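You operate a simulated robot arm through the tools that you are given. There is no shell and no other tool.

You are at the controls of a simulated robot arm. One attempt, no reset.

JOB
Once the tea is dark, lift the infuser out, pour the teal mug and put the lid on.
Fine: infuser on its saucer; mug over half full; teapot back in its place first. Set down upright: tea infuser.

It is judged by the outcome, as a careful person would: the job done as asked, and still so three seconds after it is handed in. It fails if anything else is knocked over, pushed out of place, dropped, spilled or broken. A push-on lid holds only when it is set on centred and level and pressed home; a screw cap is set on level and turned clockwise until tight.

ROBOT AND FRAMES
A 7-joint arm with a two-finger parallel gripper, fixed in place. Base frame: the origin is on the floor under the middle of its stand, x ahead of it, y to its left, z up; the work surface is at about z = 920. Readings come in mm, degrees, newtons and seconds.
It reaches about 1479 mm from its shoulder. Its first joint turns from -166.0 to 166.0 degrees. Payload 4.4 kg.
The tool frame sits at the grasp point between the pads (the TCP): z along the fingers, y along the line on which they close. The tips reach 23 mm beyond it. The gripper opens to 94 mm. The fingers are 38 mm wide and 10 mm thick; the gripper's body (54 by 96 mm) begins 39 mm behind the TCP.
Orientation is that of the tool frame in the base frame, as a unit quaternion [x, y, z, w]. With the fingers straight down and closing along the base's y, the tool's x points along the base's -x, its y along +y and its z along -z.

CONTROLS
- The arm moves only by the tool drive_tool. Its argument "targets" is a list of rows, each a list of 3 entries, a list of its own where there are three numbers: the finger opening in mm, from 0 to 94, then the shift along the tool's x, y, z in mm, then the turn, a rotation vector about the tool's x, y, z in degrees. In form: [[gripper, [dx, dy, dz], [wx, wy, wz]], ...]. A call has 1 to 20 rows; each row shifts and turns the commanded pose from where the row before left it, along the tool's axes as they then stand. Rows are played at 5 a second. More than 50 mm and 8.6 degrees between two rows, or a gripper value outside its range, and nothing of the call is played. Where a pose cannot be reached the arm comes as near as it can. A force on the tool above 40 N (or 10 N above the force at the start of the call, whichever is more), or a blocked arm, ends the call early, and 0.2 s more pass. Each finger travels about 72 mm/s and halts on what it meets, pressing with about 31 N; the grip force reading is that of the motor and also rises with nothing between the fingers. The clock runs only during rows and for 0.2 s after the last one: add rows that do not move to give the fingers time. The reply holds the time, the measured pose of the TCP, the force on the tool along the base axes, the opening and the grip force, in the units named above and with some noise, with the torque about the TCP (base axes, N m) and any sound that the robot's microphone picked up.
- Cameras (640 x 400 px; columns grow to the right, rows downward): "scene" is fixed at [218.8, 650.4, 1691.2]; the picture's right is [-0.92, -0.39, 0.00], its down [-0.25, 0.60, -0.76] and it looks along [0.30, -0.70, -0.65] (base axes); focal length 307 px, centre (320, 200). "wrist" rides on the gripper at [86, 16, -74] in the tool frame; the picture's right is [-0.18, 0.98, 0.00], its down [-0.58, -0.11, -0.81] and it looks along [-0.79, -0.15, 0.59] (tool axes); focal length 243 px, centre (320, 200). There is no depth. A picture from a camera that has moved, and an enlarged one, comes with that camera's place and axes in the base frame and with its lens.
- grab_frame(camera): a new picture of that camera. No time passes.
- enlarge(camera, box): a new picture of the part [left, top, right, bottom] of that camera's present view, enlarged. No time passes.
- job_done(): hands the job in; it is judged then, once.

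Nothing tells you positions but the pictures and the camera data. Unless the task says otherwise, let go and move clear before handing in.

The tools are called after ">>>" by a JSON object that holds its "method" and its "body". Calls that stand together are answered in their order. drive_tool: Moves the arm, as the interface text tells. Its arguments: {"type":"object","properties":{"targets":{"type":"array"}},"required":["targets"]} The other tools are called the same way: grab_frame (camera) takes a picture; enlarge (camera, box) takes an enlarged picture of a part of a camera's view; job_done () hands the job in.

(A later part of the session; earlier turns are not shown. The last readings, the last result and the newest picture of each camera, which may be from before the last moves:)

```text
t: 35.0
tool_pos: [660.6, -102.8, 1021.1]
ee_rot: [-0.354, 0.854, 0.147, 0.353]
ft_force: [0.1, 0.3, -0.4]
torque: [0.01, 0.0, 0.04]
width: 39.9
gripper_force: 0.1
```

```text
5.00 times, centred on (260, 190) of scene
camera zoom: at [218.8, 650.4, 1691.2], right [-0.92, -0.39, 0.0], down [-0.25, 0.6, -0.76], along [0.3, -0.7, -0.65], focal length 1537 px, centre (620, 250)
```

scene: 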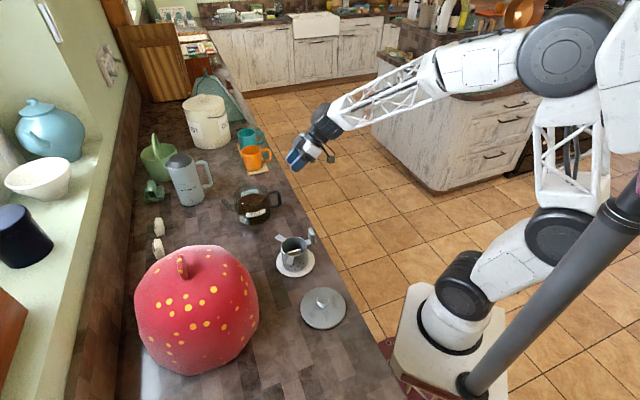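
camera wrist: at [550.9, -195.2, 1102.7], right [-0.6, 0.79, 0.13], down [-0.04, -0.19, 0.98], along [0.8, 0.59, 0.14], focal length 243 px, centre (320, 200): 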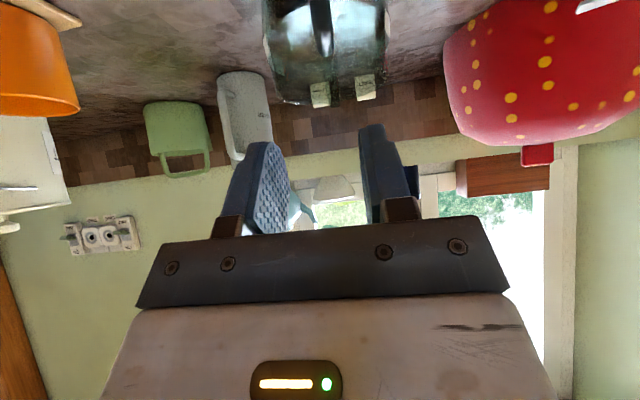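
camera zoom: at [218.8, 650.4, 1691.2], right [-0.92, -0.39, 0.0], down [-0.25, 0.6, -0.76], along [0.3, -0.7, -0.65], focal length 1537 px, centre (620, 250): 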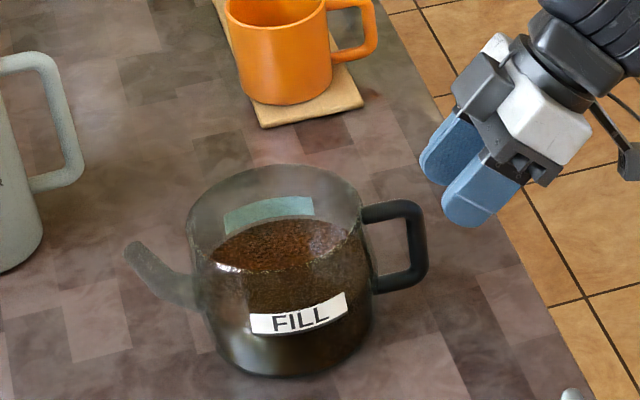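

The handle lies on the tool axis to within about 1.5 mm. I'll advance along the tool axis and stop just short of the final depth to check clearance from the pot wall.

>>> {"method": "drive_tool", "body": {"targets": [[40, [0, 0.8, 10], [0, 0, 0]], [40, [0, 0.7, 10], [0, 0, 0]], [40, [0, 0, 10], [0, 0, 0]], [40, [0, 0, 8], [0, 0, 0]], [40, [0, 0, 5], [0, 0, 0]], [40, [0, 0, 0], [0, 0, 0]]]}}

>>> {"method": "enlarge", "body": {"camera": "wrist", "box": [220, 0, 420, 240]}}

>>> {"method": "enlarge", "body": {"camera": "scene", "box": [240, 170, 304, 220]}}

```text
t: 36.4
tool_pos: [682.8, -80.6, 993.2]
ee_rot: [-0.354, 0.853, 0.147, 0.354]
ft_force: [0.9, -0.4, -0.8]
torque: [0.02, 0.01, -0.01]
width: 40.0
gripper_force: 0.1
```

```text
1.67 times, centred on (320, 120) of wrist
camera zoom: at [590.8, -150.0, 983.2], right [-0.6, 0.79, 0.13], down [-0.04, -0.19, 0.98], along [0.8, 0.59, 0.14], focal length 404 px, centre (320, 333)
```

zoom: 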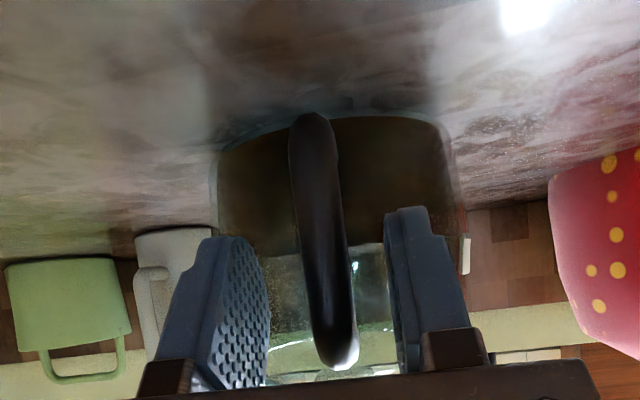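

```text
8.00 times, centred on (272, 195) of scene
camera zoom: at [218.8, 650.4, 1691.2], right [-0.92, -0.39, 0.0], down [-0.25, 0.6, -0.76], along [0.3, -0.7, -0.65], focal length 2459 px, centre (704, 240)
```

zoom: 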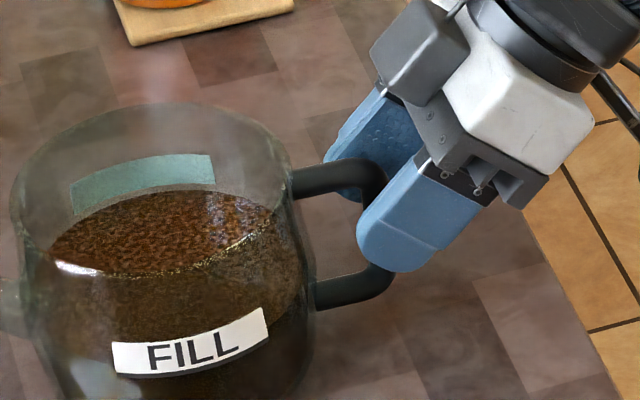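

The fingers straddle the bar with room to spare before the pot wall. I'll advance 5 mm and close.

>>> {"method": "drive_tool", "body": {"targets": [[40, [0, 0, 3], [0, 0, 0]], [40, [0, 0, 2], [0, 0, 0]], [40, [0, 0, 0], [0, 0, 0]], [25, [0, 0, 0], [0, 0, 0]], [18, [0, 0, 0], [0, 0, 0]], [0, [0, 0, 0], [0, 0, 0]], [0, [0, 0, 0], [0, 0, 0]], [0, [0, 0, 0], [0, 0, 0]]]}}

>>> {"method": "enlarge", "body": {"camera": "wrist", "box": [220, 0, 420, 240]}}

>>> {"method": "enlarge", "body": {"camera": "scene", "box": [200, 160, 320, 235]}}

```text
t: 38.2
tool_pos: [684.7, -77.8, 988.1]
ee_rot: [-0.353, 0.854, 0.146, 0.353]
ft_force: [-2.0, 1.4, -0.4]
torque: [0.01, 0.01, 0.07]
width: 13.7
gripper_force: 30.3
```

```text
1.67 times, centred on (320, 120) of wrist
camera zoom: at [593.1, -147.7, 979.1], right [-0.6, 0.79, 0.13], down [-0.04, -0.19, 0.98], along [0.8, 0.59, 0.14], focal length 404 px, centre (320, 333)
```

zoom: 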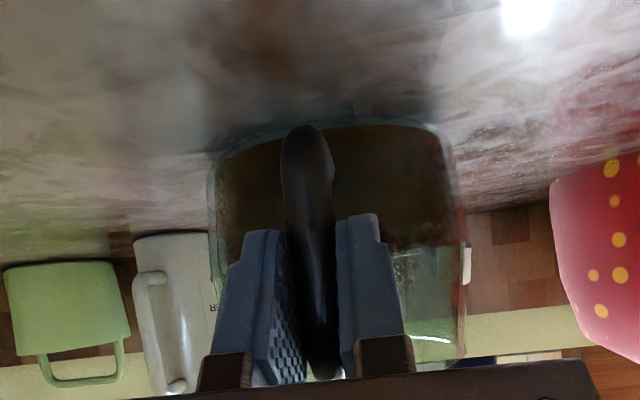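

```text
5.33 times, centred on (260, 198) of scene
camera zoom: at [218.8, 650.4, 1691.2], right [-0.92, -0.39, 0.0], down [-0.25, 0.6, -0.76], along [0.3, -0.7, -0.65], focal length 1640 px, centre (640, 213)
```

zoom: 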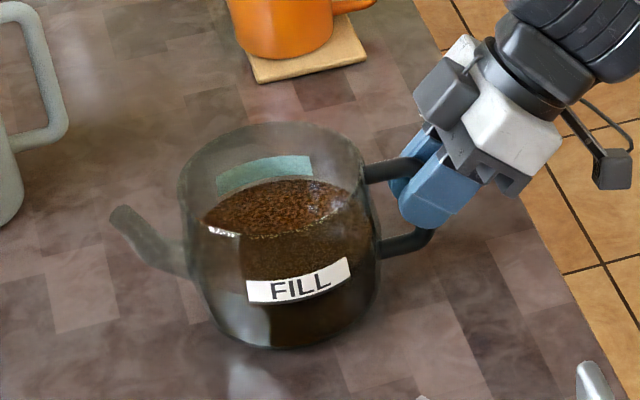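

The handle is gripped (13.7 mm, 30 N) and the pot hasn't moved. I'll try a small 6 mm lift first to see whether the grip holds without drooping.

>>> {"method": "drive_tool", "body": {"targets": [[0, [-1.414, 0, -1.414], [0, 0, 0]], [0, [-1.414, 0, -1.414], [0, 0, 0]], [0, [-1.414, 0, -1.414], [0, 0, 0]], [0, [0, 0, 0], [0, 0, 0]]]}}

>>> {"method": "enlarge", "body": {"camera": "scene", "box": [200, 160, 320, 235]}}

>>> {"method": "enlarge", "body": {"camera": "wrist", "box": [220, 0, 420, 240]}}

```text
t: 39.2
tool_pos: [685.5, -77.8, 991.9]
ee_rot: [-0.354, 0.853, 0.146, 0.354]
ft_force: [0.3, 0.1, -8.3]
torque: [-0.57, 0.6, 0.02]
width: 13.9
gripper_force: 31.1
```

```text
5.33 times, centred on (260, 198) of scene
camera zoom: at [218.8, 650.4, 1691.2], right [-0.92, -0.39, 0.0], down [-0.25, 0.6, -0.76], along [0.3, -0.7, -0.65], focal length 1640 px, centre (640, 213)
```

zoom: 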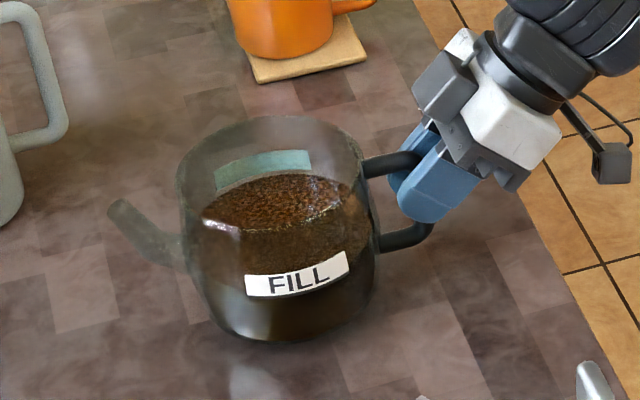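

```text
1.67 times, centred on (320, 120) of wrist
camera zoom: at [593.2, -147.3, 984.4], right [-0.6, 0.79, 0.13], down [-0.04, -0.19, 0.98], along [0.8, 0.59, 0.14], focal length 404 px, centre (320, 333)
```

zoom: 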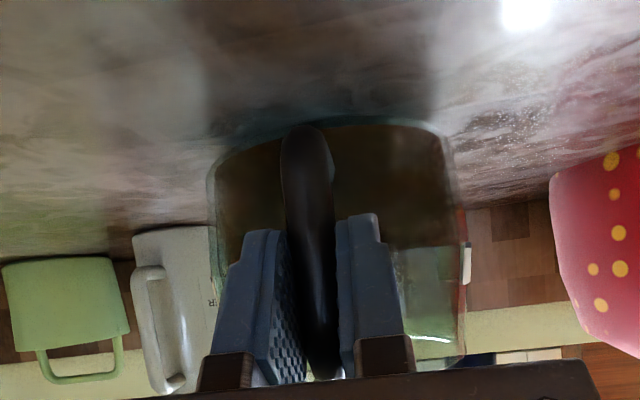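

The pot lifts cleanly: about 8.3 N with 0.83 Nm, and no droop. I'll take a detailed look at the mugs before carrying it over.

>>> {"method": "enlarge", "body": {"camera": "scene", "box": [225, 115, 285, 180]}}

>>> {"method": "enlarge", "body": {"camera": "scene", "box": [232, 120, 272, 150]}}

>>> {"method": "grab_frame", "body": {"camera": "wrist"}}

```text
6.15 times, centred on (255, 148) of scene
camera zoom: at [218.8, 650.4, 1691.2], right [-0.92, -0.39, 0.0], down [-0.25, 0.6, -0.76], along [0.3, -0.7, -0.65], focal length 1892 px, centre (720, 523)
```

zoom: 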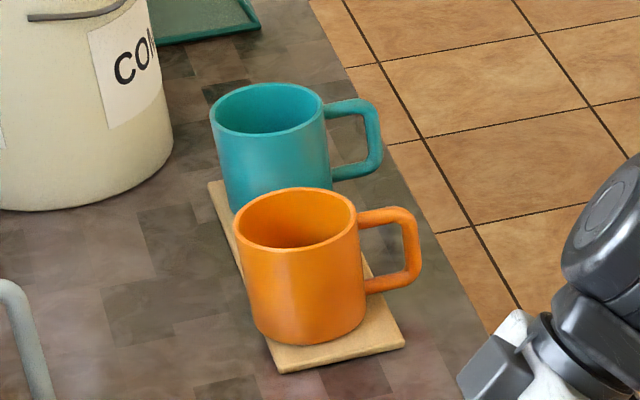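

```text
13.33 times, centred on (252, 135) of scene
camera zoom: at [218.8, 650.4, 1691.2], right [-0.92, -0.39, 0.0], down [-0.25, 0.6, -0.76], along [0.3, -0.7, -0.65], focal length 4099 px, centre (1227, 1067)
```

zoom: 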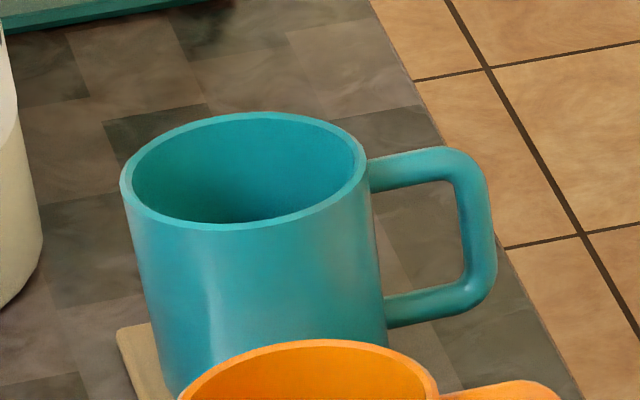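

```text
taken
camera wrist: at [593.2, -147.3, 984.4], right [-0.6, 0.79, 0.13], down [-0.04, -0.19, 0.98], along [0.8, 0.59, 0.14], focal length 243 px, centre (320, 200)
```

wrist: 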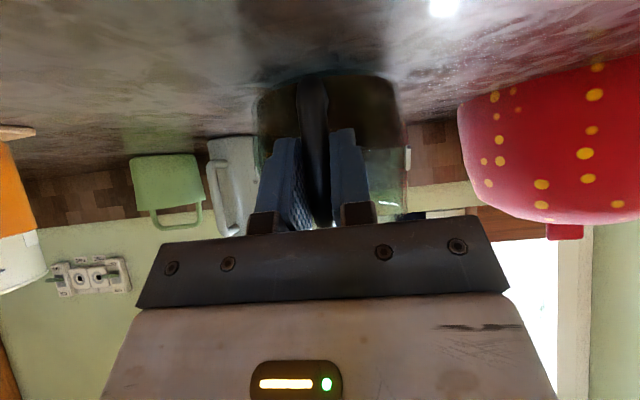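

Mug rims look to be at about z≈1000, with the teal mug near u≈450, v≈1020; I need a better fix. I'll lift the pot well clear and keep it level, then move it towards the mugs where the wrist camera can see them.

>>> {"method": "drive_tool", "body": {"targets": [[0, [-3, 0, -3], [0, 0, 0]], [0, [-7, 0, -7], [0, 0, 0]], [0, [-11, 0, -11], [0, 0, 0]], [0, [-14, 0, -14], [0, 0, 0]], [0, [-14, 0, -14], [0, 0, 0]], [0, [-14, 0, -14], [0, 0, 0]], [0, [-14, 0, -14], [0, 0, 0]], [0, [-11, 0, -11], [0, 0, 0]], [0, [-7, 0, -7], [0, 0, 0]], [0, [-4, 0, -4], [0, 0, 0]], [0, [0, 0, 0], [0, 0, 0]]]}}

>>> {"method": "grab_frame", "body": {"camera": "scene"}}

>>> {"method": "enlarge", "body": {"camera": "scene", "box": [200, 120, 320, 235]}}

```text
t: 41.6
tool_pos: [685.2, -78.8, 1134.0]
ee_rot: [-0.354, 0.854, 0.147, 0.353]
ft_force: [-1.3, -0.3, -8.2]
torque: [-0.56, 0.66, -0.01]
width: 13.7
gripper_force: 30.8
```

```text
taken
```

scene: 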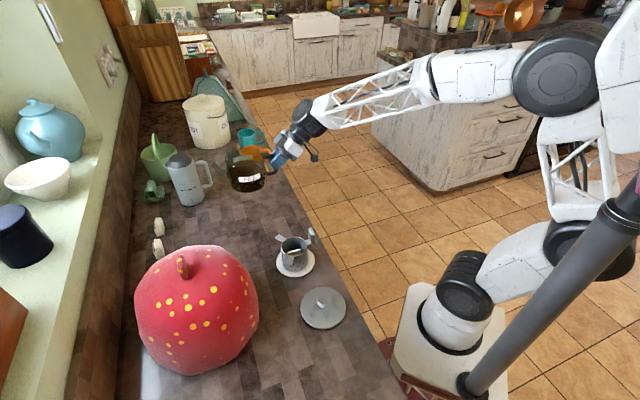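

```text
3.48 times, centred on (260, 178) of scene
camera zoom: at [218.8, 650.4, 1691.2], right [-0.92, -0.39, 0.0], down [-0.25, 0.6, -0.76], along [0.3, -0.7, -0.65], focal length 1069 px, centre (529, 278)
```

zoom: 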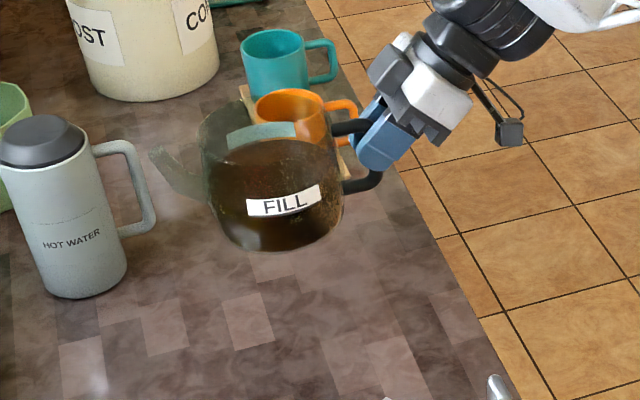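

The pot is level and steady. I'll move it towards the mugs now, staying out over the front edge and high.

>>> {"method": "drive_tool", "body": {"targets": [[0, [2, -6, -2], [0, 0, 0]], [0, [4, -14, -4], [0, 0, 0]], [0, [7, -22, -7], [0, 0, 0]], [0, [8, -26, -8], [0, 0, 0]], [0, [8, -26, -8], [0, 0, 0]], [0, [8, -26, -8], [0, 0, 0]], [0, [8, -26, -8], [0, 0, 0]], [0, [8, -26, -8], [0, 0, 0]], [0, [8, -26, -8], [0, 0, 0]], [0, [8, -26, -8], [0, 0, 0]], [0, [8, -26, -8], [0, 0, 0]], [0, [7, -24, -7], [0, 0, 0]], [0, [5, -16, -5], [0, 0, 0]], [0, [3, -10, -3], [0, 0, 0]], [0, [0, 0, 0], [0, 0, 0]]]}}

>>> {"method": "grab_frame", "body": {"camera": "wrist"}}

>>> {"method": "grab_frame", "body": {"camera": "scene"}}

```text
t: 44.8
tool_pos: [804.9, -383.8, 1133.2]
ee_rot: [-0.354, 0.854, 0.146, 0.353]
ft_force: [-0.4, 0.5, -8.6]
torque: [-0.55, 0.59, -0.01]
width: 14.0
gripper_force: 31.8
```

```text
taken
camera wrist: at [712.9, -453.1, 1124.4], right [-0.6, 0.79, 0.13], down [-0.04, -0.19, 0.98], along [0.8, 0.59, 0.14], focal length 243 px, centre (320, 200)
```

wrist: 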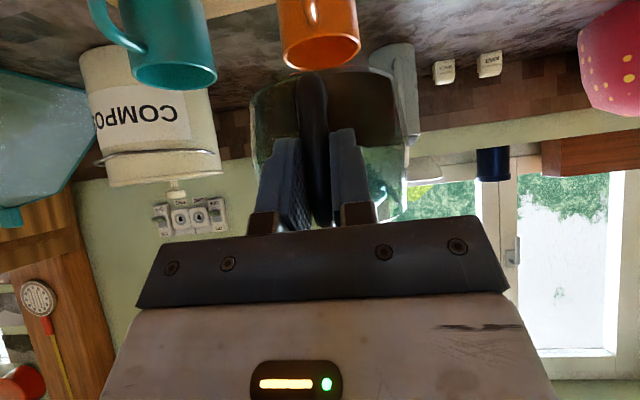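

```text
taken
```

scene: 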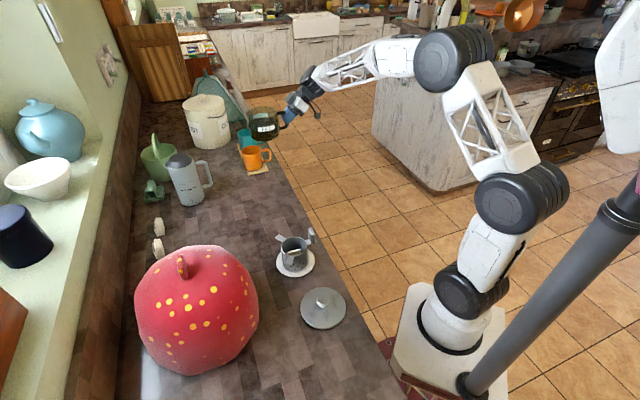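

The wrist camera now sees both mugs. I'll zoom in to locate them precisely.

>>> {"method": "enlarge", "body": {"camera": "wrist", "box": [80, 0, 240, 100]}}

>>> {"method": "enlarge", "body": {"camera": "wrist", "box": [240, 0, 400, 100]}}

>>> {"method": "enlarge", "body": {"camera": "scene", "box": [225, 90, 325, 180]}}

```text
4.00 times, centred on (160, 50) of wrist
camera zoom: at [712.9, -453.1, 1124.4], right [-0.6, 0.79, 0.13], down [-0.04, -0.19, 0.98], along [0.8, 0.59, 0.14], focal length 970 px, centre (960, 800)
```

zoom: 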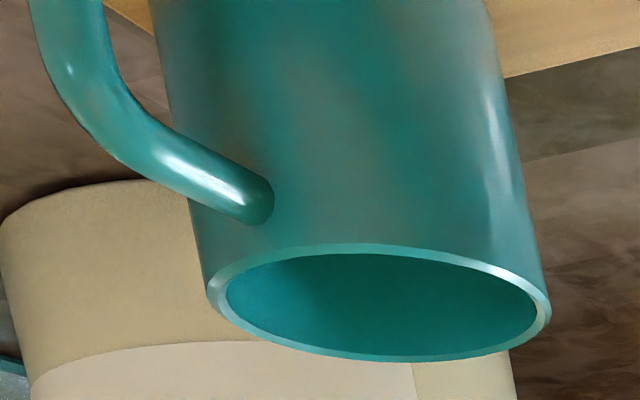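

```text
4.00 times, centred on (320, 50) of wrist
camera zoom: at [712.9, -453.1, 1124.4], right [-0.6, 0.79, 0.13], down [-0.04, -0.19, 0.98], along [0.8, 0.59, 0.14], focal length 970 px, centre (320, 800)
```

zoom: 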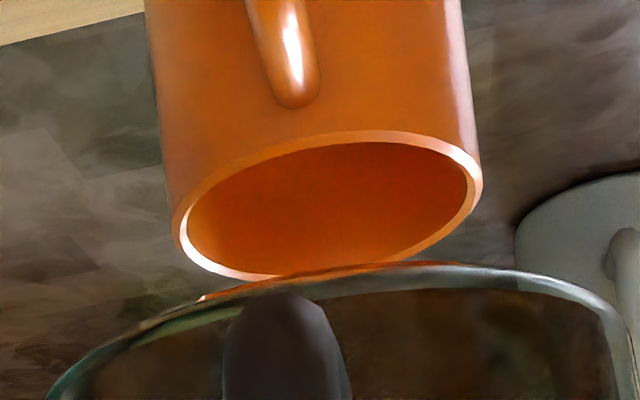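

```text
4.44 times, centred on (275, 135) of scene
camera zoom: at [218.8, 650.4, 1691.2], right [-0.92, -0.39, 0.0], down [-0.25, 0.6, -0.76], along [0.3, -0.7, -0.65], focal length 1366 px, centre (520, 489)
```

zoom: 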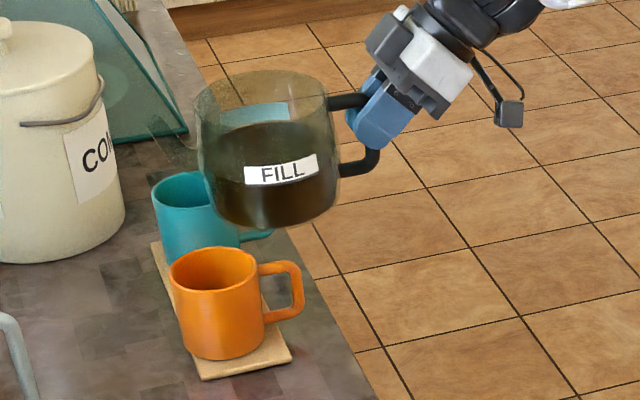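

Teal rim centre works out to about u=450, v=1008, z=1006, and the orange one to (464, 844). I'll zoom in on the spout now to fix its tip relative to the hand.

>>> {"method": "enlarge", "body": {"camera": "scene", "box": [245, 95, 309, 145]}}

>>> {"method": "enlarge", "body": {"camera": "scene", "box": [235, 100, 275, 140]}}

```text
8.00 times, centred on (277, 120) of scene
camera zoom: at [218.8, 650.4, 1691.2], right [-0.92, -0.39, 0.0], down [-0.25, 0.6, -0.76], along [0.3, -0.7, -0.65], focal length 2459 px, centre (664, 840)
```

zoom: 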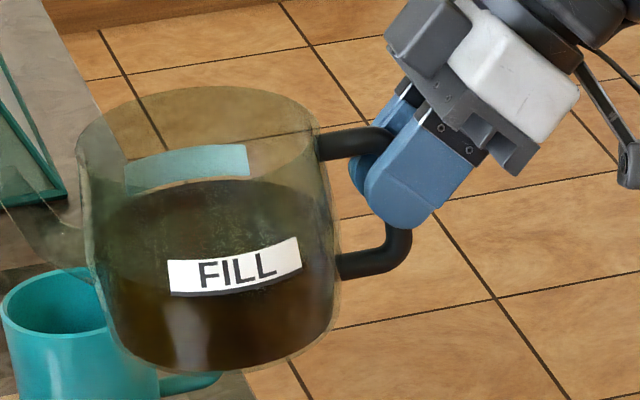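

```text
10.00 times, centred on (255, 120) of scene
camera zoom: at [218.8, 650.4, 1691.2], right [-0.92, -0.39, 0.0], down [-0.25, 0.6, -0.76], along [0.3, -0.7, -0.65], focal length 3074 px, centre (970, 1000)
```

zoom: 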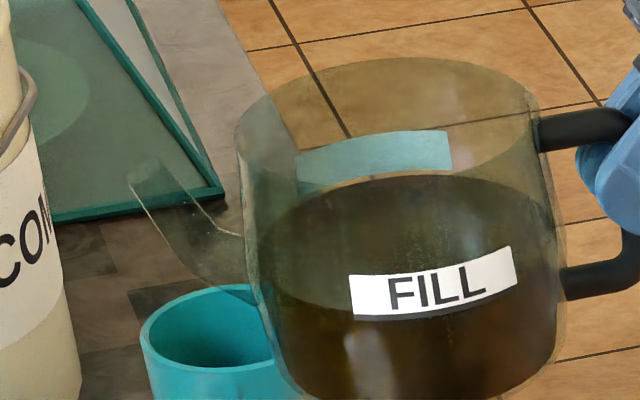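

Spout tip is about 195 mm ahead of and 32 mm above the grasp point. I'll move the level pot across so the spout ends up just short of the teal mug's centre, still high.

>>> {"method": "drive_tool", "body": {"targets": [[0, [1.9, -8, -2.1], [0, 0, 0]], [0, [3.9, -16.5, -4.3], [0, 0, 0]], [0, [5.8, -25, -6.5], [0, 0, 0]], [0, [7.0, -30, -7.8], [0, 0, 0]], [0, [7.0, -30, -7.8], [0, 0, 0]], [0, [6.2, -26, -6.8], [0, 0, 0]], [0, [4.5, -19, -5.0], [0, 0, 0]], [0, [2.5, -10.5, -2.7], [0, 0, 0]], [0, [0, 0, 0], [0, 0, 0]]]}}

>>> {"method": "grab_frame", "body": {"camera": "wrist"}}

>>> {"method": "enlarge", "body": {"camera": "scene", "box": [225, 90, 305, 160]}}

>>> {"method": "enlarge", "body": {"camera": "scene", "box": [232, 85, 292, 145]}}

```text
t: 46.8
tool_pos: [879.5, -539.2, 1136.8]
ee_rot: [-0.354, 0.853, 0.147, 0.353]
ft_force: [0.0, 0.4, -8.0]
torque: [-0.54, 0.59, -0.02]
width: 14.1
gripper_force: 31.1
```

```text
taken
camera wrist: at [787.7, -608.9, 1127.5], right [-0.6, 0.79, 0.13], down [-0.04, -0.19, 0.98], along [0.8, 0.59, 0.14], focal length 243 px, centre (320, 200)
```

wrist: 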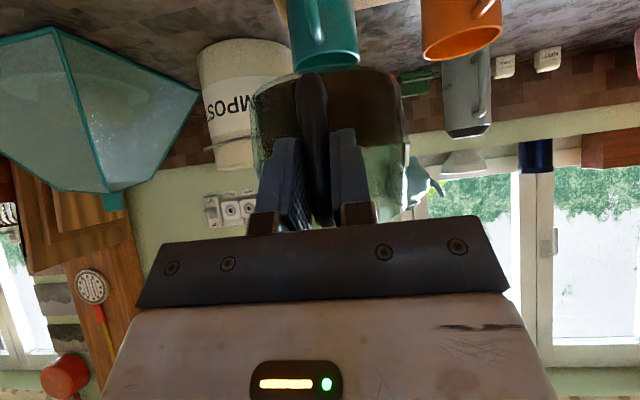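

```text
5.71 times, centred on (265, 125) of scene
camera zoom: at [218.8, 650.4, 1691.2], right [-0.92, -0.39, 0.0], down [-0.25, 0.6, -0.76], along [0.3, -0.7, -0.65], focal length 1757 px, centre (634, 629)
```

zoom: 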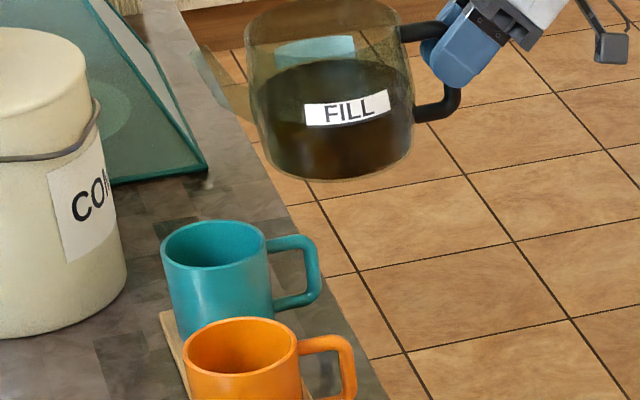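

```text
6.67 times, centred on (262, 115) of scene
camera zoom: at [218.8, 650.4, 1691.2], right [-0.92, -0.39, 0.0], down [-0.25, 0.6, -0.76], along [0.3, -0.7, -0.65], focal length 2050 px, centre (707, 767)
```

zoom: 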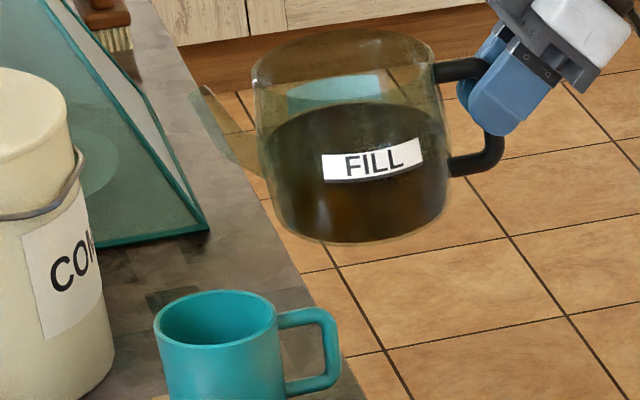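

>>> {"method": "enlarge", "body": {"camera": "wrist", "box": [250, 0, 410, 100]}}

>>> {"method": "enlarge", "body": {"camera": "wrist", "box": [230, 40, 430, 240]}}

```text
4.00 times, centred on (330, 50) of wrist
camera zoom: at [787.7, -608.9, 1127.5], right [-0.6, 0.79, 0.13], down [-0.04, -0.19, 0.98], along [0.8, 0.59, 0.14], focal length 970 px, centre (280, 800)
```

zoom: 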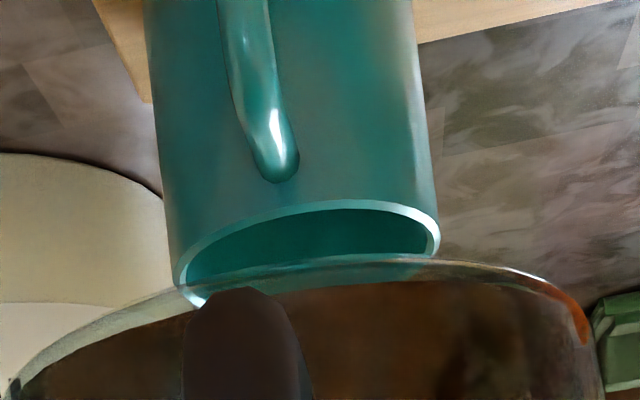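

```text
2.00 times, centred on (330, 140) of wrist
camera zoom: at [787.7, -608.9, 1127.5], right [-0.6, 0.79, 0.13], down [-0.04, -0.19, 0.98], along [0.8, 0.59, 0.14], focal length 485 px, centre (300, 320)
```

zoom: 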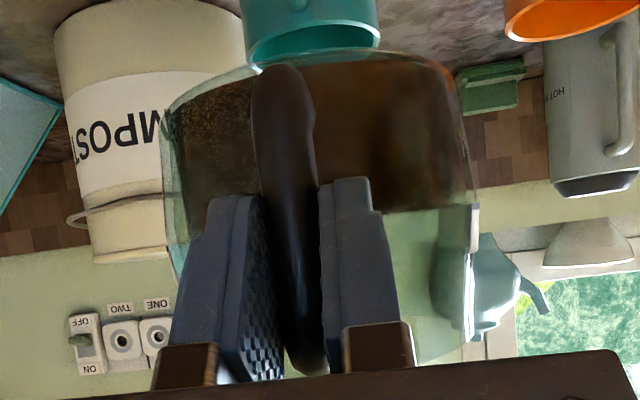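

The pot is centred on the tool axis and in line with the mug (v≈1006). I'll start tilting slowly to 24°, which is still short of pouring, and check.

>>> {"method": "drive_tool", "body": {"targets": [[0, [0, -1, 0], [0, 2, 0]], [0, [0, -1, 0], [0, 3, 0]], [0, [0, -1, 0], [0, 4, 0]], [0, [0, 0, 0], [0, 4, 0]], [0, [0, 0, 0], [0, 4, 0]], [0, [0, 0, 0], [0, 4, 0]], [0, [0, 0, 0], [0, 3, 0]], [0, [0, 0, 0], [0, 0, 0]]]}}

>>> {"method": "enlarge", "body": {"camera": "scene", "box": [225, 85, 305, 165]}}

>>> {"method": "grab_frame", "body": {"camera": "wrist"}}

```text
t: 48.6
tool_pos: [882.3, -542.7, 1136.9]
ee_rot: [-0.376, 0.909, 0.07, 0.168]
ft_force: [0.5, -1.0, -8.6]
torque: [-0.39, 0.45, 0.0]
width: 13.9
gripper_force: 31.2
```

```text
5.00 times, centred on (265, 125) of scene
camera zoom: at [218.8, 650.4, 1691.2], right [-0.92, -0.39, 0.0], down [-0.25, 0.6, -0.76], along [0.3, -0.7, -0.65], focal length 1537 px, centre (595, 575)
```

zoom: 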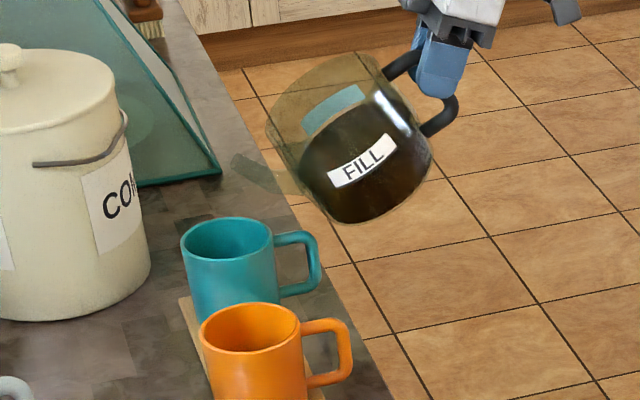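

```text
taken
camera wrist: at [795.7, -607.2, 1175.5], right [-0.57, 0.82, 0.07], down [0.26, 0.1, 0.96], along [0.78, 0.57, -0.27], focal length 243 px, centre (320, 200)
```

wrist: 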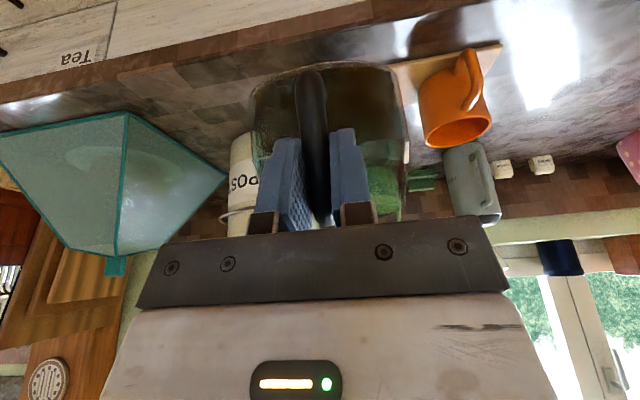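

>>> {"method": "enlarge", "body": {"camera": "scene", "box": [235, 100, 285, 145]}}

```text
8.89 times, centred on (260, 122) of scene
camera zoom: at [218.8, 650.4, 1691.2], right [-0.92, -0.39, 0.0], down [-0.25, 0.6, -0.76], along [0.3, -0.7, -0.65], focal length 2733 px, centre (853, 889)
```

zoom: 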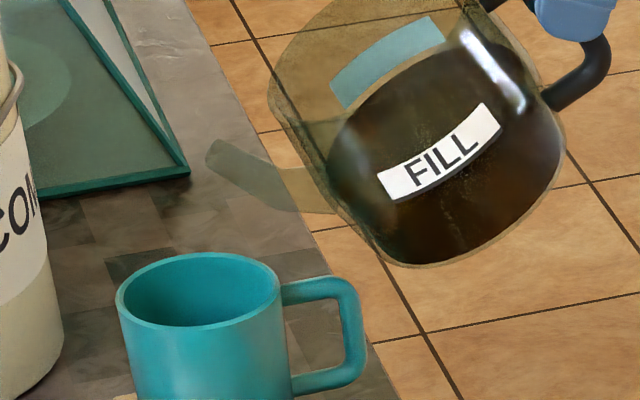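

>>> {"method": "enlarge", "body": {"camera": "wrist", "box": [230, 40, 430, 240]}}

```text
2.00 times, centred on (330, 140) of wrist
camera zoom: at [795.7, -607.2, 1175.5], right [-0.57, 0.82, 0.07], down [0.26, 0.1, 0.96], along [0.78, 0.57, -0.27], focal length 485 px, centre (300, 320)
```

zoom: 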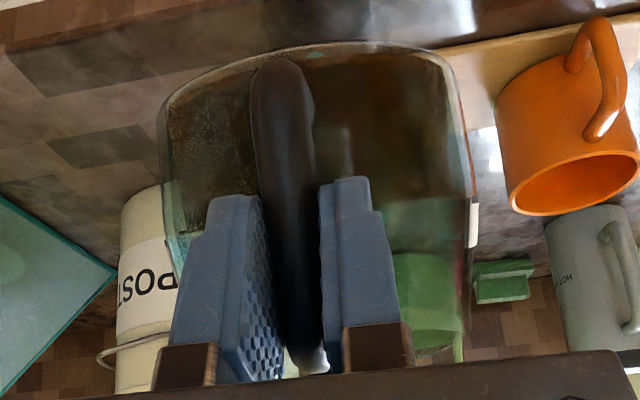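

The spout tip is about 70 mm above the rim and over the near part of the mug. The pot has settled a millimetre or two in the grip, so I'll keep the pour brisk. I'll tilt a few more degrees while holding the tip in place and watch for flow.

>>> {"method": "drive_tool", "body": {"targets": [[0, [-2.9, 0, -2.1], [0, 2, 0]], [0, [-2.85, 0, -2.2], [0, 2, 0]], [0, [-2.8, 0, -2.3], [0, 2, 0]], [0, [0, 0, 0], [0, 0, 0]]]}}

>>> {"method": "enlarge", "body": {"camera": "scene", "box": [235, 95, 295, 155]}}

```text
t: 49.6
tool_pos: [886.7, -538.0, 1146.2]
ee_rot: [-0.379, 0.916, 0.051, 0.12]
ft_force: [0.4, -0.5, -8.9]
torque: [-0.32, 0.36, 0.0]
width: 13.8
gripper_force: 31.3
```

```text
6.67 times, centred on (265, 125) of scene
camera zoom: at [218.8, 650.4, 1691.2], right [-0.92, -0.39, 0.0], down [-0.25, 0.6, -0.76], along [0.3, -0.7, -0.65], focal length 2050 px, centre (687, 700)
```

zoom: 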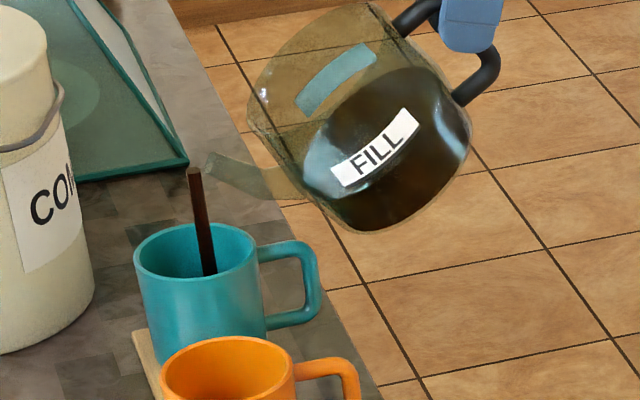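

Tea is flowing and the stream falls straight into the teal mug. I'll add 2° of tilt, holding the tip in place, and let it run for a moment.

>>> {"method": "drive_tool", "body": {"targets": [[0, [-2.0, 0, -2.8], [0, 1, 0]], [0, [-2.0, 0, -2.8], [0, 1, 0]], [0, [0, 0, 0], [0, 0, 0]], [0, [0, 0, 0], [0, 0, 0]]]}}

>>> {"method": "enlarge", "body": {"camera": "scene", "box": [235, 95, 295, 155]}}

```text
t: 50.6
tool_pos: [888.5, -536.5, 1152.2]
ee_rot: [-0.38, 0.918, 0.043, 0.105]
ft_force: [0.6, 0.0, -6.4]
torque: [-0.28, 0.33, 0.02]
width: 13.7
gripper_force: 31.1
```

```text
6.67 times, centred on (265, 125) of scene
camera zoom: at [218.8, 650.4, 1691.2], right [-0.92, -0.39, 0.0], down [-0.25, 0.6, -0.76], along [0.3, -0.7, -0.65], focal length 2050 px, centre (687, 700)
```

zoom: 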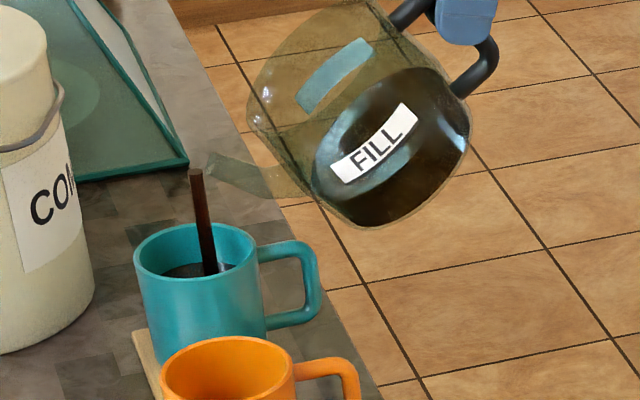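

>>> {"method": "enlarge", "body": {"camera": "scene", "box": [244, 122, 272, 150]}}

```text
14.29 times, centred on (258, 136) of scene
camera zoom: at [218.8, 650.4, 1691.2], right [-0.92, -0.39, 0.0], down [-0.25, 0.6, -0.76], along [0.3, -0.7, -0.65], focal length 4392 px, centre (1206, 1114)
```

zoom: 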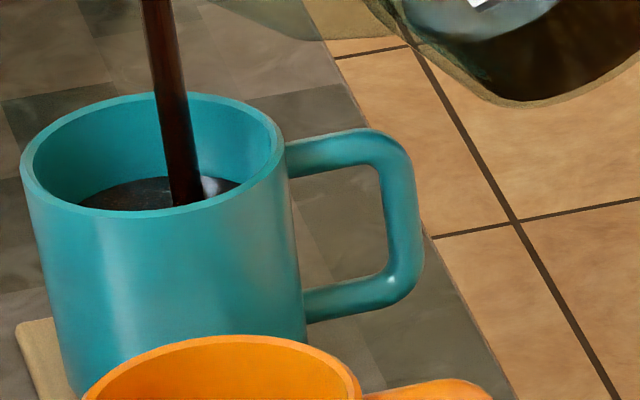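

The mug is already about 60% full and the flow is fast, so I'll tilt back now.

>>> {"method": "drive_tool", "body": {"targets": [[0, [0, 0, 0], [0, -7, 0]], [0, [0, 0, 0], [0, -7, 0]], [0, [0, 0, 0], [0, -6, 0]], [0, [0, 0, 0], [0, -5, 0]]]}}

>>> {"method": "enlarge", "body": {"camera": "scene", "box": [235, 85, 305, 155]}}

>>> {"method": "enlarge", "body": {"camera": "scene", "box": [244, 122, 272, 150]}}

```text
t: 51.6
tool_pos: [888.5, -536.0, 1153.9]
ee_rot: [-0.362, 0.874, 0.125, 0.301]
ft_force: [0.0, -0.4, -7.4]
torque: [-0.39, 0.46, 0.01]
width: 13.8
gripper_force: 30.8
```

```text
5.71 times, centred on (270, 120) of scene
camera zoom: at [218.8, 650.4, 1691.2], right [-0.92, -0.39, 0.0], down [-0.25, 0.6, -0.76], along [0.3, -0.7, -0.65], focal length 1757 px, centre (606, 657)
```

zoom: 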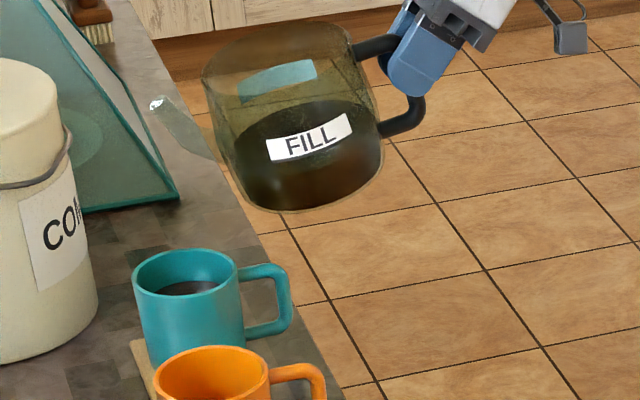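

```text
14.29 times, centred on (258, 136) of scene
camera zoom: at [218.8, 650.4, 1691.2], right [-0.92, -0.39, 0.0], down [-0.25, 0.6, -0.76], along [0.3, -0.7, -0.65], focal length 4392 px, centre (1206, 1114)
```

zoom: 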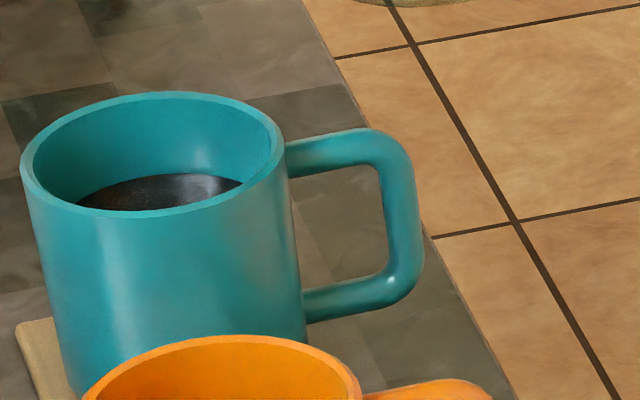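

The flow has stopped and the mug is about two-thirds full. I'll level the pot over the mug and check the spout for a drip.

>>> {"method": "drive_tool", "body": {"targets": [[0, [0, 0, 0], [0, -4, 0]], [0, [0, 0, 0], [0, -3, 0]], [0, [0, 0, 0], [0, -1, 0]], [0, [0, 0, 0], [0, 0, 0]]]}}

>>> {"method": "enlarge", "body": {"camera": "scene", "box": [240, 85, 290, 130]}}

>>> {"method": "enlarge", "body": {"camera": "wrist", "box": [230, 40, 430, 240]}}

```text
t: 52.6
tool_pos: [887.6, -535.0, 1153.4]
ee_rot: [-0.352, 0.85, 0.149, 0.362]
ft_force: [0.1, 0.2, -5.5]
torque: [-0.47, 0.47, 0.0]
width: 13.8
gripper_force: 30.6
```

```text
8.89 times, centred on (265, 108) of scene
camera zoom: at [218.8, 650.4, 1691.2], right [-0.92, -0.39, 0.0], down [-0.25, 0.6, -0.76], along [0.3, -0.7, -0.65], focal length 2733 px, centre (809, 1022)
```

zoom: 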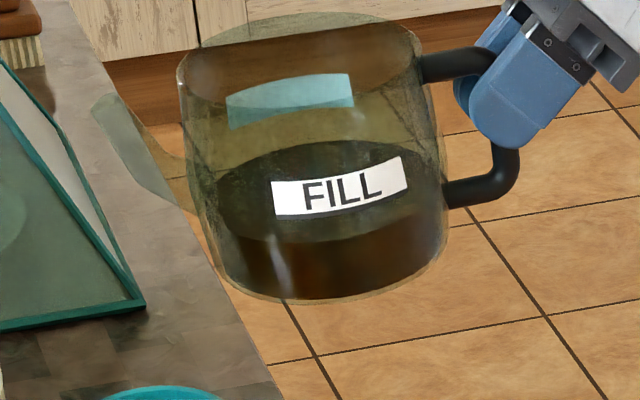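

```text
2.00 times, centred on (330, 140) of wrist
camera zoom: at [797.1, -605.6, 1142.2], right [-0.6, 0.79, 0.13], down [-0.05, -0.2, 0.98], along [0.8, 0.59, 0.16], focal length 485 px, centre (300, 320)
```

zoom: 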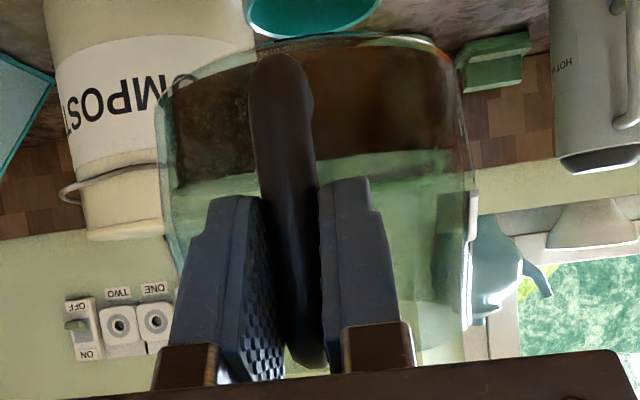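

About 0.17 L has been poured, with no drips visible. The pot has slipped about 2° and a few millimetres in the grip, so I'll correct the tilt a little and carry it back, high, towards its original spot.

>>> {"method": "drive_tool", "body": {"targets": [[0, [0, 0, 0], [0, -1.5, 0]], [0, [-2.2, 9.3, 2.9], [0, 0, 0]], [0, [-3.85, 16.3, 5.0], [0, 0, 0]], [0, [-5.5, 23.3, 7.1], [0, 0, 0]], [0, [-6.6, 28.0, 8.6], [0, 0, 0]], [0, [-7.38, 31.27, 9.57], [0, 0, 0]], [0, [-7.38, 31.27, 9.57], [0, 0, 0]], [0, [-7.38, 31.27, 9.57], [0, 0, 0]], [0, [-7.38, 31.27, 9.57], [0, 0, 0]], [0, [-7.38, 31.27, 9.57], [0, 0, 0]], [0, [-7.38, 31.27, 9.57], [0, 0, 0]], [0, [-7.38, 31.27, 9.57], [0, 0, 0]], [0, [-7.38, 31.27, 9.57], [0, 0, 0]], [0, [-7.38, 31.27, 9.57], [0, 0, 0]], [0, [-7.38, 31.27, 9.57], [0, 0, 0]], [0, [-6.6, 28.0, 8.6], [0, 0, 0]], [0, [-5.5, 23.3, 7.1], [0, 0, 0]], [0, [-3.85, 16.3, 5.0], [0, 0, 0]], [0, [-2.2, 9.3, 2.9], [0, 0, 0]], [0, [0, 0, 0], [0, 0, 0]]]}}

>>> {"method": "grab_frame", "body": {"camera": "scene"}}

>>> {"method": "enlarge", "body": {"camera": "scene", "box": [200, 120, 320, 235]}}

>>> {"method": "enlarge", "body": {"camera": "wrist", "box": [230, 40, 430, 240]}}

```text
t: 56.8
tool_pos: [685.0, -79.0, 1138.9]
ee_rot: [-0.35, 0.846, 0.154, 0.372]
ft_force: [1.0, -0.4, -6.9]
torque: [-0.44, 0.48, 0.05]
width: 13.9
gripper_force: 30.6
```

```text
taken
```

scene: 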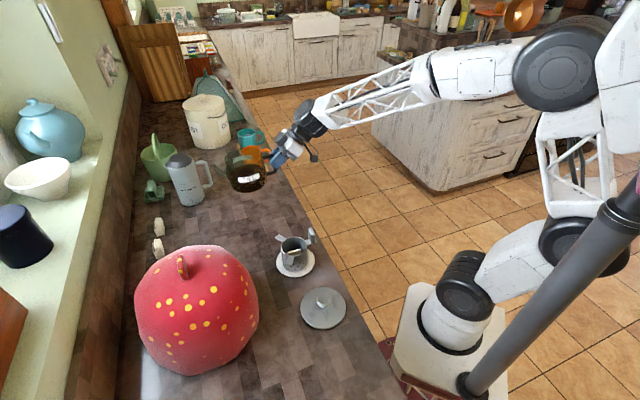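

```text
3.48 times, centred on (260, 178) of scene
camera zoom: at [218.8, 650.4, 1691.2], right [-0.92, -0.39, 0.0], down [-0.25, 0.6, -0.76], along [0.3, -0.7, -0.65], focal length 1069 px, centre (529, 278)
```

zoom: 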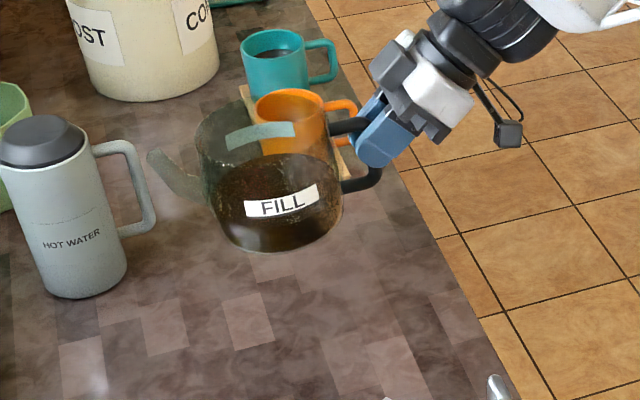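

```text
2.00 times, centred on (330, 140) of wrist
camera zoom: at [594.0, -147.5, 1124.5], right [-0.61, 0.78, 0.14], down [-0.07, -0.22, 0.97], along [0.79, 0.58, 0.18], focal length 485 px, centre (300, 320)
```

zoom: 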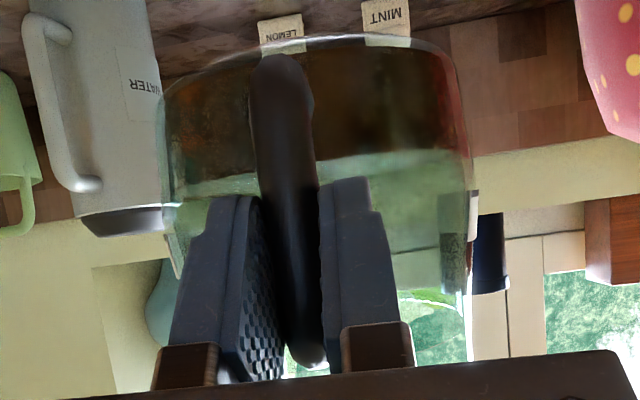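

I'll check how level the pot is hanging before lowering it.

>>> {"method": "enlarge", "body": {"camera": "scene", "box": [212, 140, 282, 195]}}

```text
7.27 times, centred on (247, 168) of scene
camera zoom: at [218.8, 650.4, 1691.2], right [-0.92, -0.39, 0.0], down [-0.25, 0.6, -0.76], along [0.3, -0.7, -0.65], focal length 2236 px, centre (851, 436)
```

zoom: 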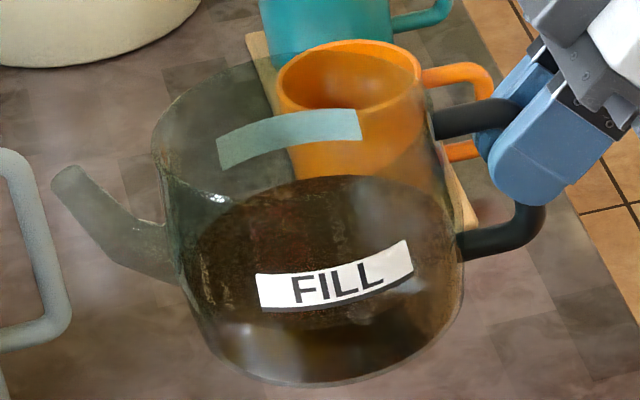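

The spout tip height shows the pot hanging nearly level. I'll lower it to just above its spot.

>>> {"method": "drive_tool", "body": {"targets": [[0, [5.9, 0.5, 5.4], [0, 0, 0]], [0, [10.3, 0.5, 9.4], [0, 0, 0]], [0, [13.3, 0, 12.1], [0, 0, 0]], [0, [14.8, 0, 13.5], [0, 0, 0]], [0, [14.8, 0, 13.5], [0, 0, 0]], [0, [13.3, 0, 12.1], [0, 0, 0]], [0, [10.3, 0, 9.4], [0, 0, 0]], [0, [7.4, 0, 6.7], [0, 0, 0]], [0, [5.9, 0, 5.4], [0, 0, 0]], [0, [3.7, 0, 3.4], [0, 0, 0]], [0, [0, 0, 0], [0, 0, 0]]]}}

>>> {"method": "enlarge", "body": {"camera": "scene", "box": [200, 160, 320, 235]}}

>>> {"method": "enlarge", "body": {"camera": "wrist", "box": [220, 0, 420, 240]}}

```text
t: 59.2
tool_pos: [685.3, -79.0, 1002.1]
ee_rot: [-0.351, 0.845, 0.155, 0.372]
ft_force: [0.0, 0.1, -6.9]
torque: [-0.45, 0.48, -0.03]
width: 13.9
gripper_force: 30.5
```

```text
5.33 times, centred on (260, 198) of scene
camera zoom: at [218.8, 650.4, 1691.2], right [-0.92, -0.39, 0.0], down [-0.25, 0.6, -0.76], along [0.3, -0.7, -0.65], focal length 1640 px, centre (640, 213)
```

zoom: 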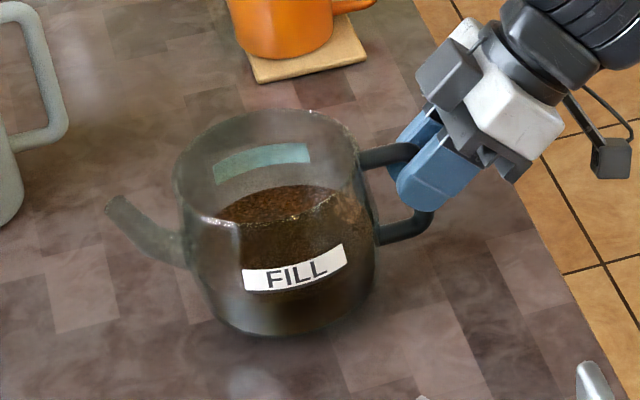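

```text
1.67 times, centred on (320, 120) of wrist
camera zoom: at [594.1, -148.6, 988.3], right [-0.61, 0.78, 0.14], down [-0.07, -0.22, 0.97], along [0.79, 0.58, 0.18], focal length 404 px, centre (320, 333)
```

zoom: 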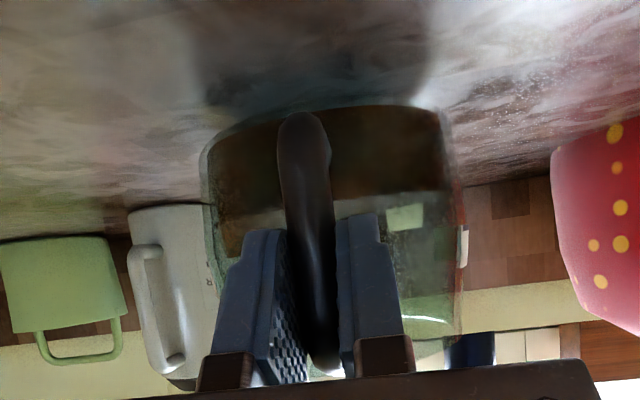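

The pot is level, about 11 mm above the counter and within 2 mm of where it was. I'll lower it gently.

>>> {"method": "drive_tool", "body": {"targets": [[0, [1.73, 0, 1.07], [0, 0, 0]], [0, [1.73, 0, 1.07], [0, 0, 0]], [0, [1.73, 0, 1.07], [0, 0, 0]], [0, [1.73, 0, 1.07], [0, 0, 0]], [0, [0, 0, 0], [0, 0, 0]]]}}

>>> {"method": "enlarge", "body": {"camera": "scene", "box": [200, 160, 320, 235]}}

```text
t: 60.4
tool_pos: [684.8, -79.6, 994.9]
ee_rot: [-0.35, 0.846, 0.154, 0.372]
ft_force: [-0.2, -0.6, 0.2]
torque: [0.25, -0.3, -0.03]
width: 13.7
gripper_force: 31.2
```

```text
5.33 times, centred on (260, 198) of scene
camera zoom: at [218.8, 650.4, 1691.2], right [-0.92, -0.39, 0.0], down [-0.25, 0.6, -0.76], along [0.3, -0.7, -0.65], focal length 1640 px, centre (640, 213)
```

zoom: 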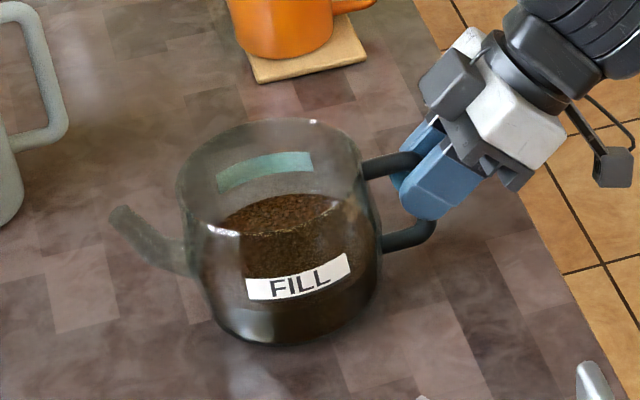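

The spout-side edge has touched first. I'll rotate back 1° while easing down the last few millimetres so the base sits flat.

>>> {"method": "drive_tool", "body": {"targets": [[0, [0.7, 0, 0.6], [0, -0.5, 0]], [0, [0.7, 0, 0.6], [0, -0.5, 0]], [0, [0.7, 0, 0.6], [0, 0, 0]], [0, [0, 0, 0], [0, 0, 0]]]}}

>>> {"method": "enlarge", "body": {"camera": "scene", "box": [200, 160, 320, 235]}}

```text
t: 61.4
tool_pos: [683.7, -79.4, 991.7]
ee_rot: [-0.349, 0.843, 0.157, 0.379]
ft_force: [-0.7, -0.3, 3.9]
torque: [0.67, -0.69, 0.0]
width: 13.7
gripper_force: 31.3
```

```text
5.33 times, centred on (260, 198) of scene
camera zoom: at [218.8, 650.4, 1691.2], right [-0.92, -0.39, 0.0], down [-0.25, 0.6, -0.76], along [0.3, -0.7, -0.65], focal length 1640 px, centre (640, 213)
```

zoom: 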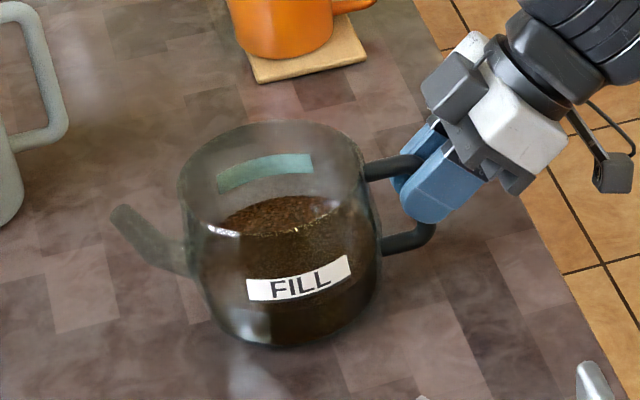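

The spout-side edge is still carrying the load, with a tilt of about 1.5°. I'll rotate the pot about that edge so the handle side comes down.

>>> {"method": "drive_tool", "body": {"targets": [[0, [1.37, 0, 0.41], [0, -0.5, 0]], [0, [1.37, 0, 0.41], [0, -0.5, 0]], [0, [0, 0, 0], [0, 0, 0]]]}}

>>> {"method": "enlarge", "body": {"camera": "scene", "box": [200, 160, 320, 235]}}

```text
t: 62.2
tool_pos: [682.8, -81.4, 989.8]
ee_rot: [-0.348, 0.839, 0.16, 0.387]
ft_force: [-1.3, 1.4, 16.0]
torque: [0.29, -0.1, 0.05]
width: 13.9
gripper_force: 31.3
```

```text
5.33 times, centred on (260, 198) of scene
camera zoom: at [218.8, 650.4, 1691.2], right [-0.92, -0.39, 0.0], down [-0.25, 0.6, -0.76], along [0.3, -0.7, -0.65], focal length 1640 px, centre (640, 213)
```

zoom: 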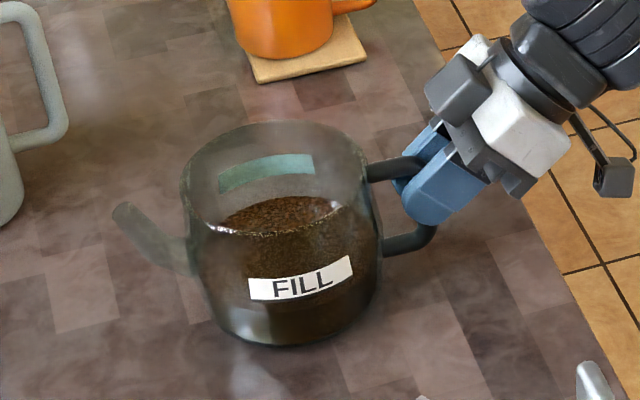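

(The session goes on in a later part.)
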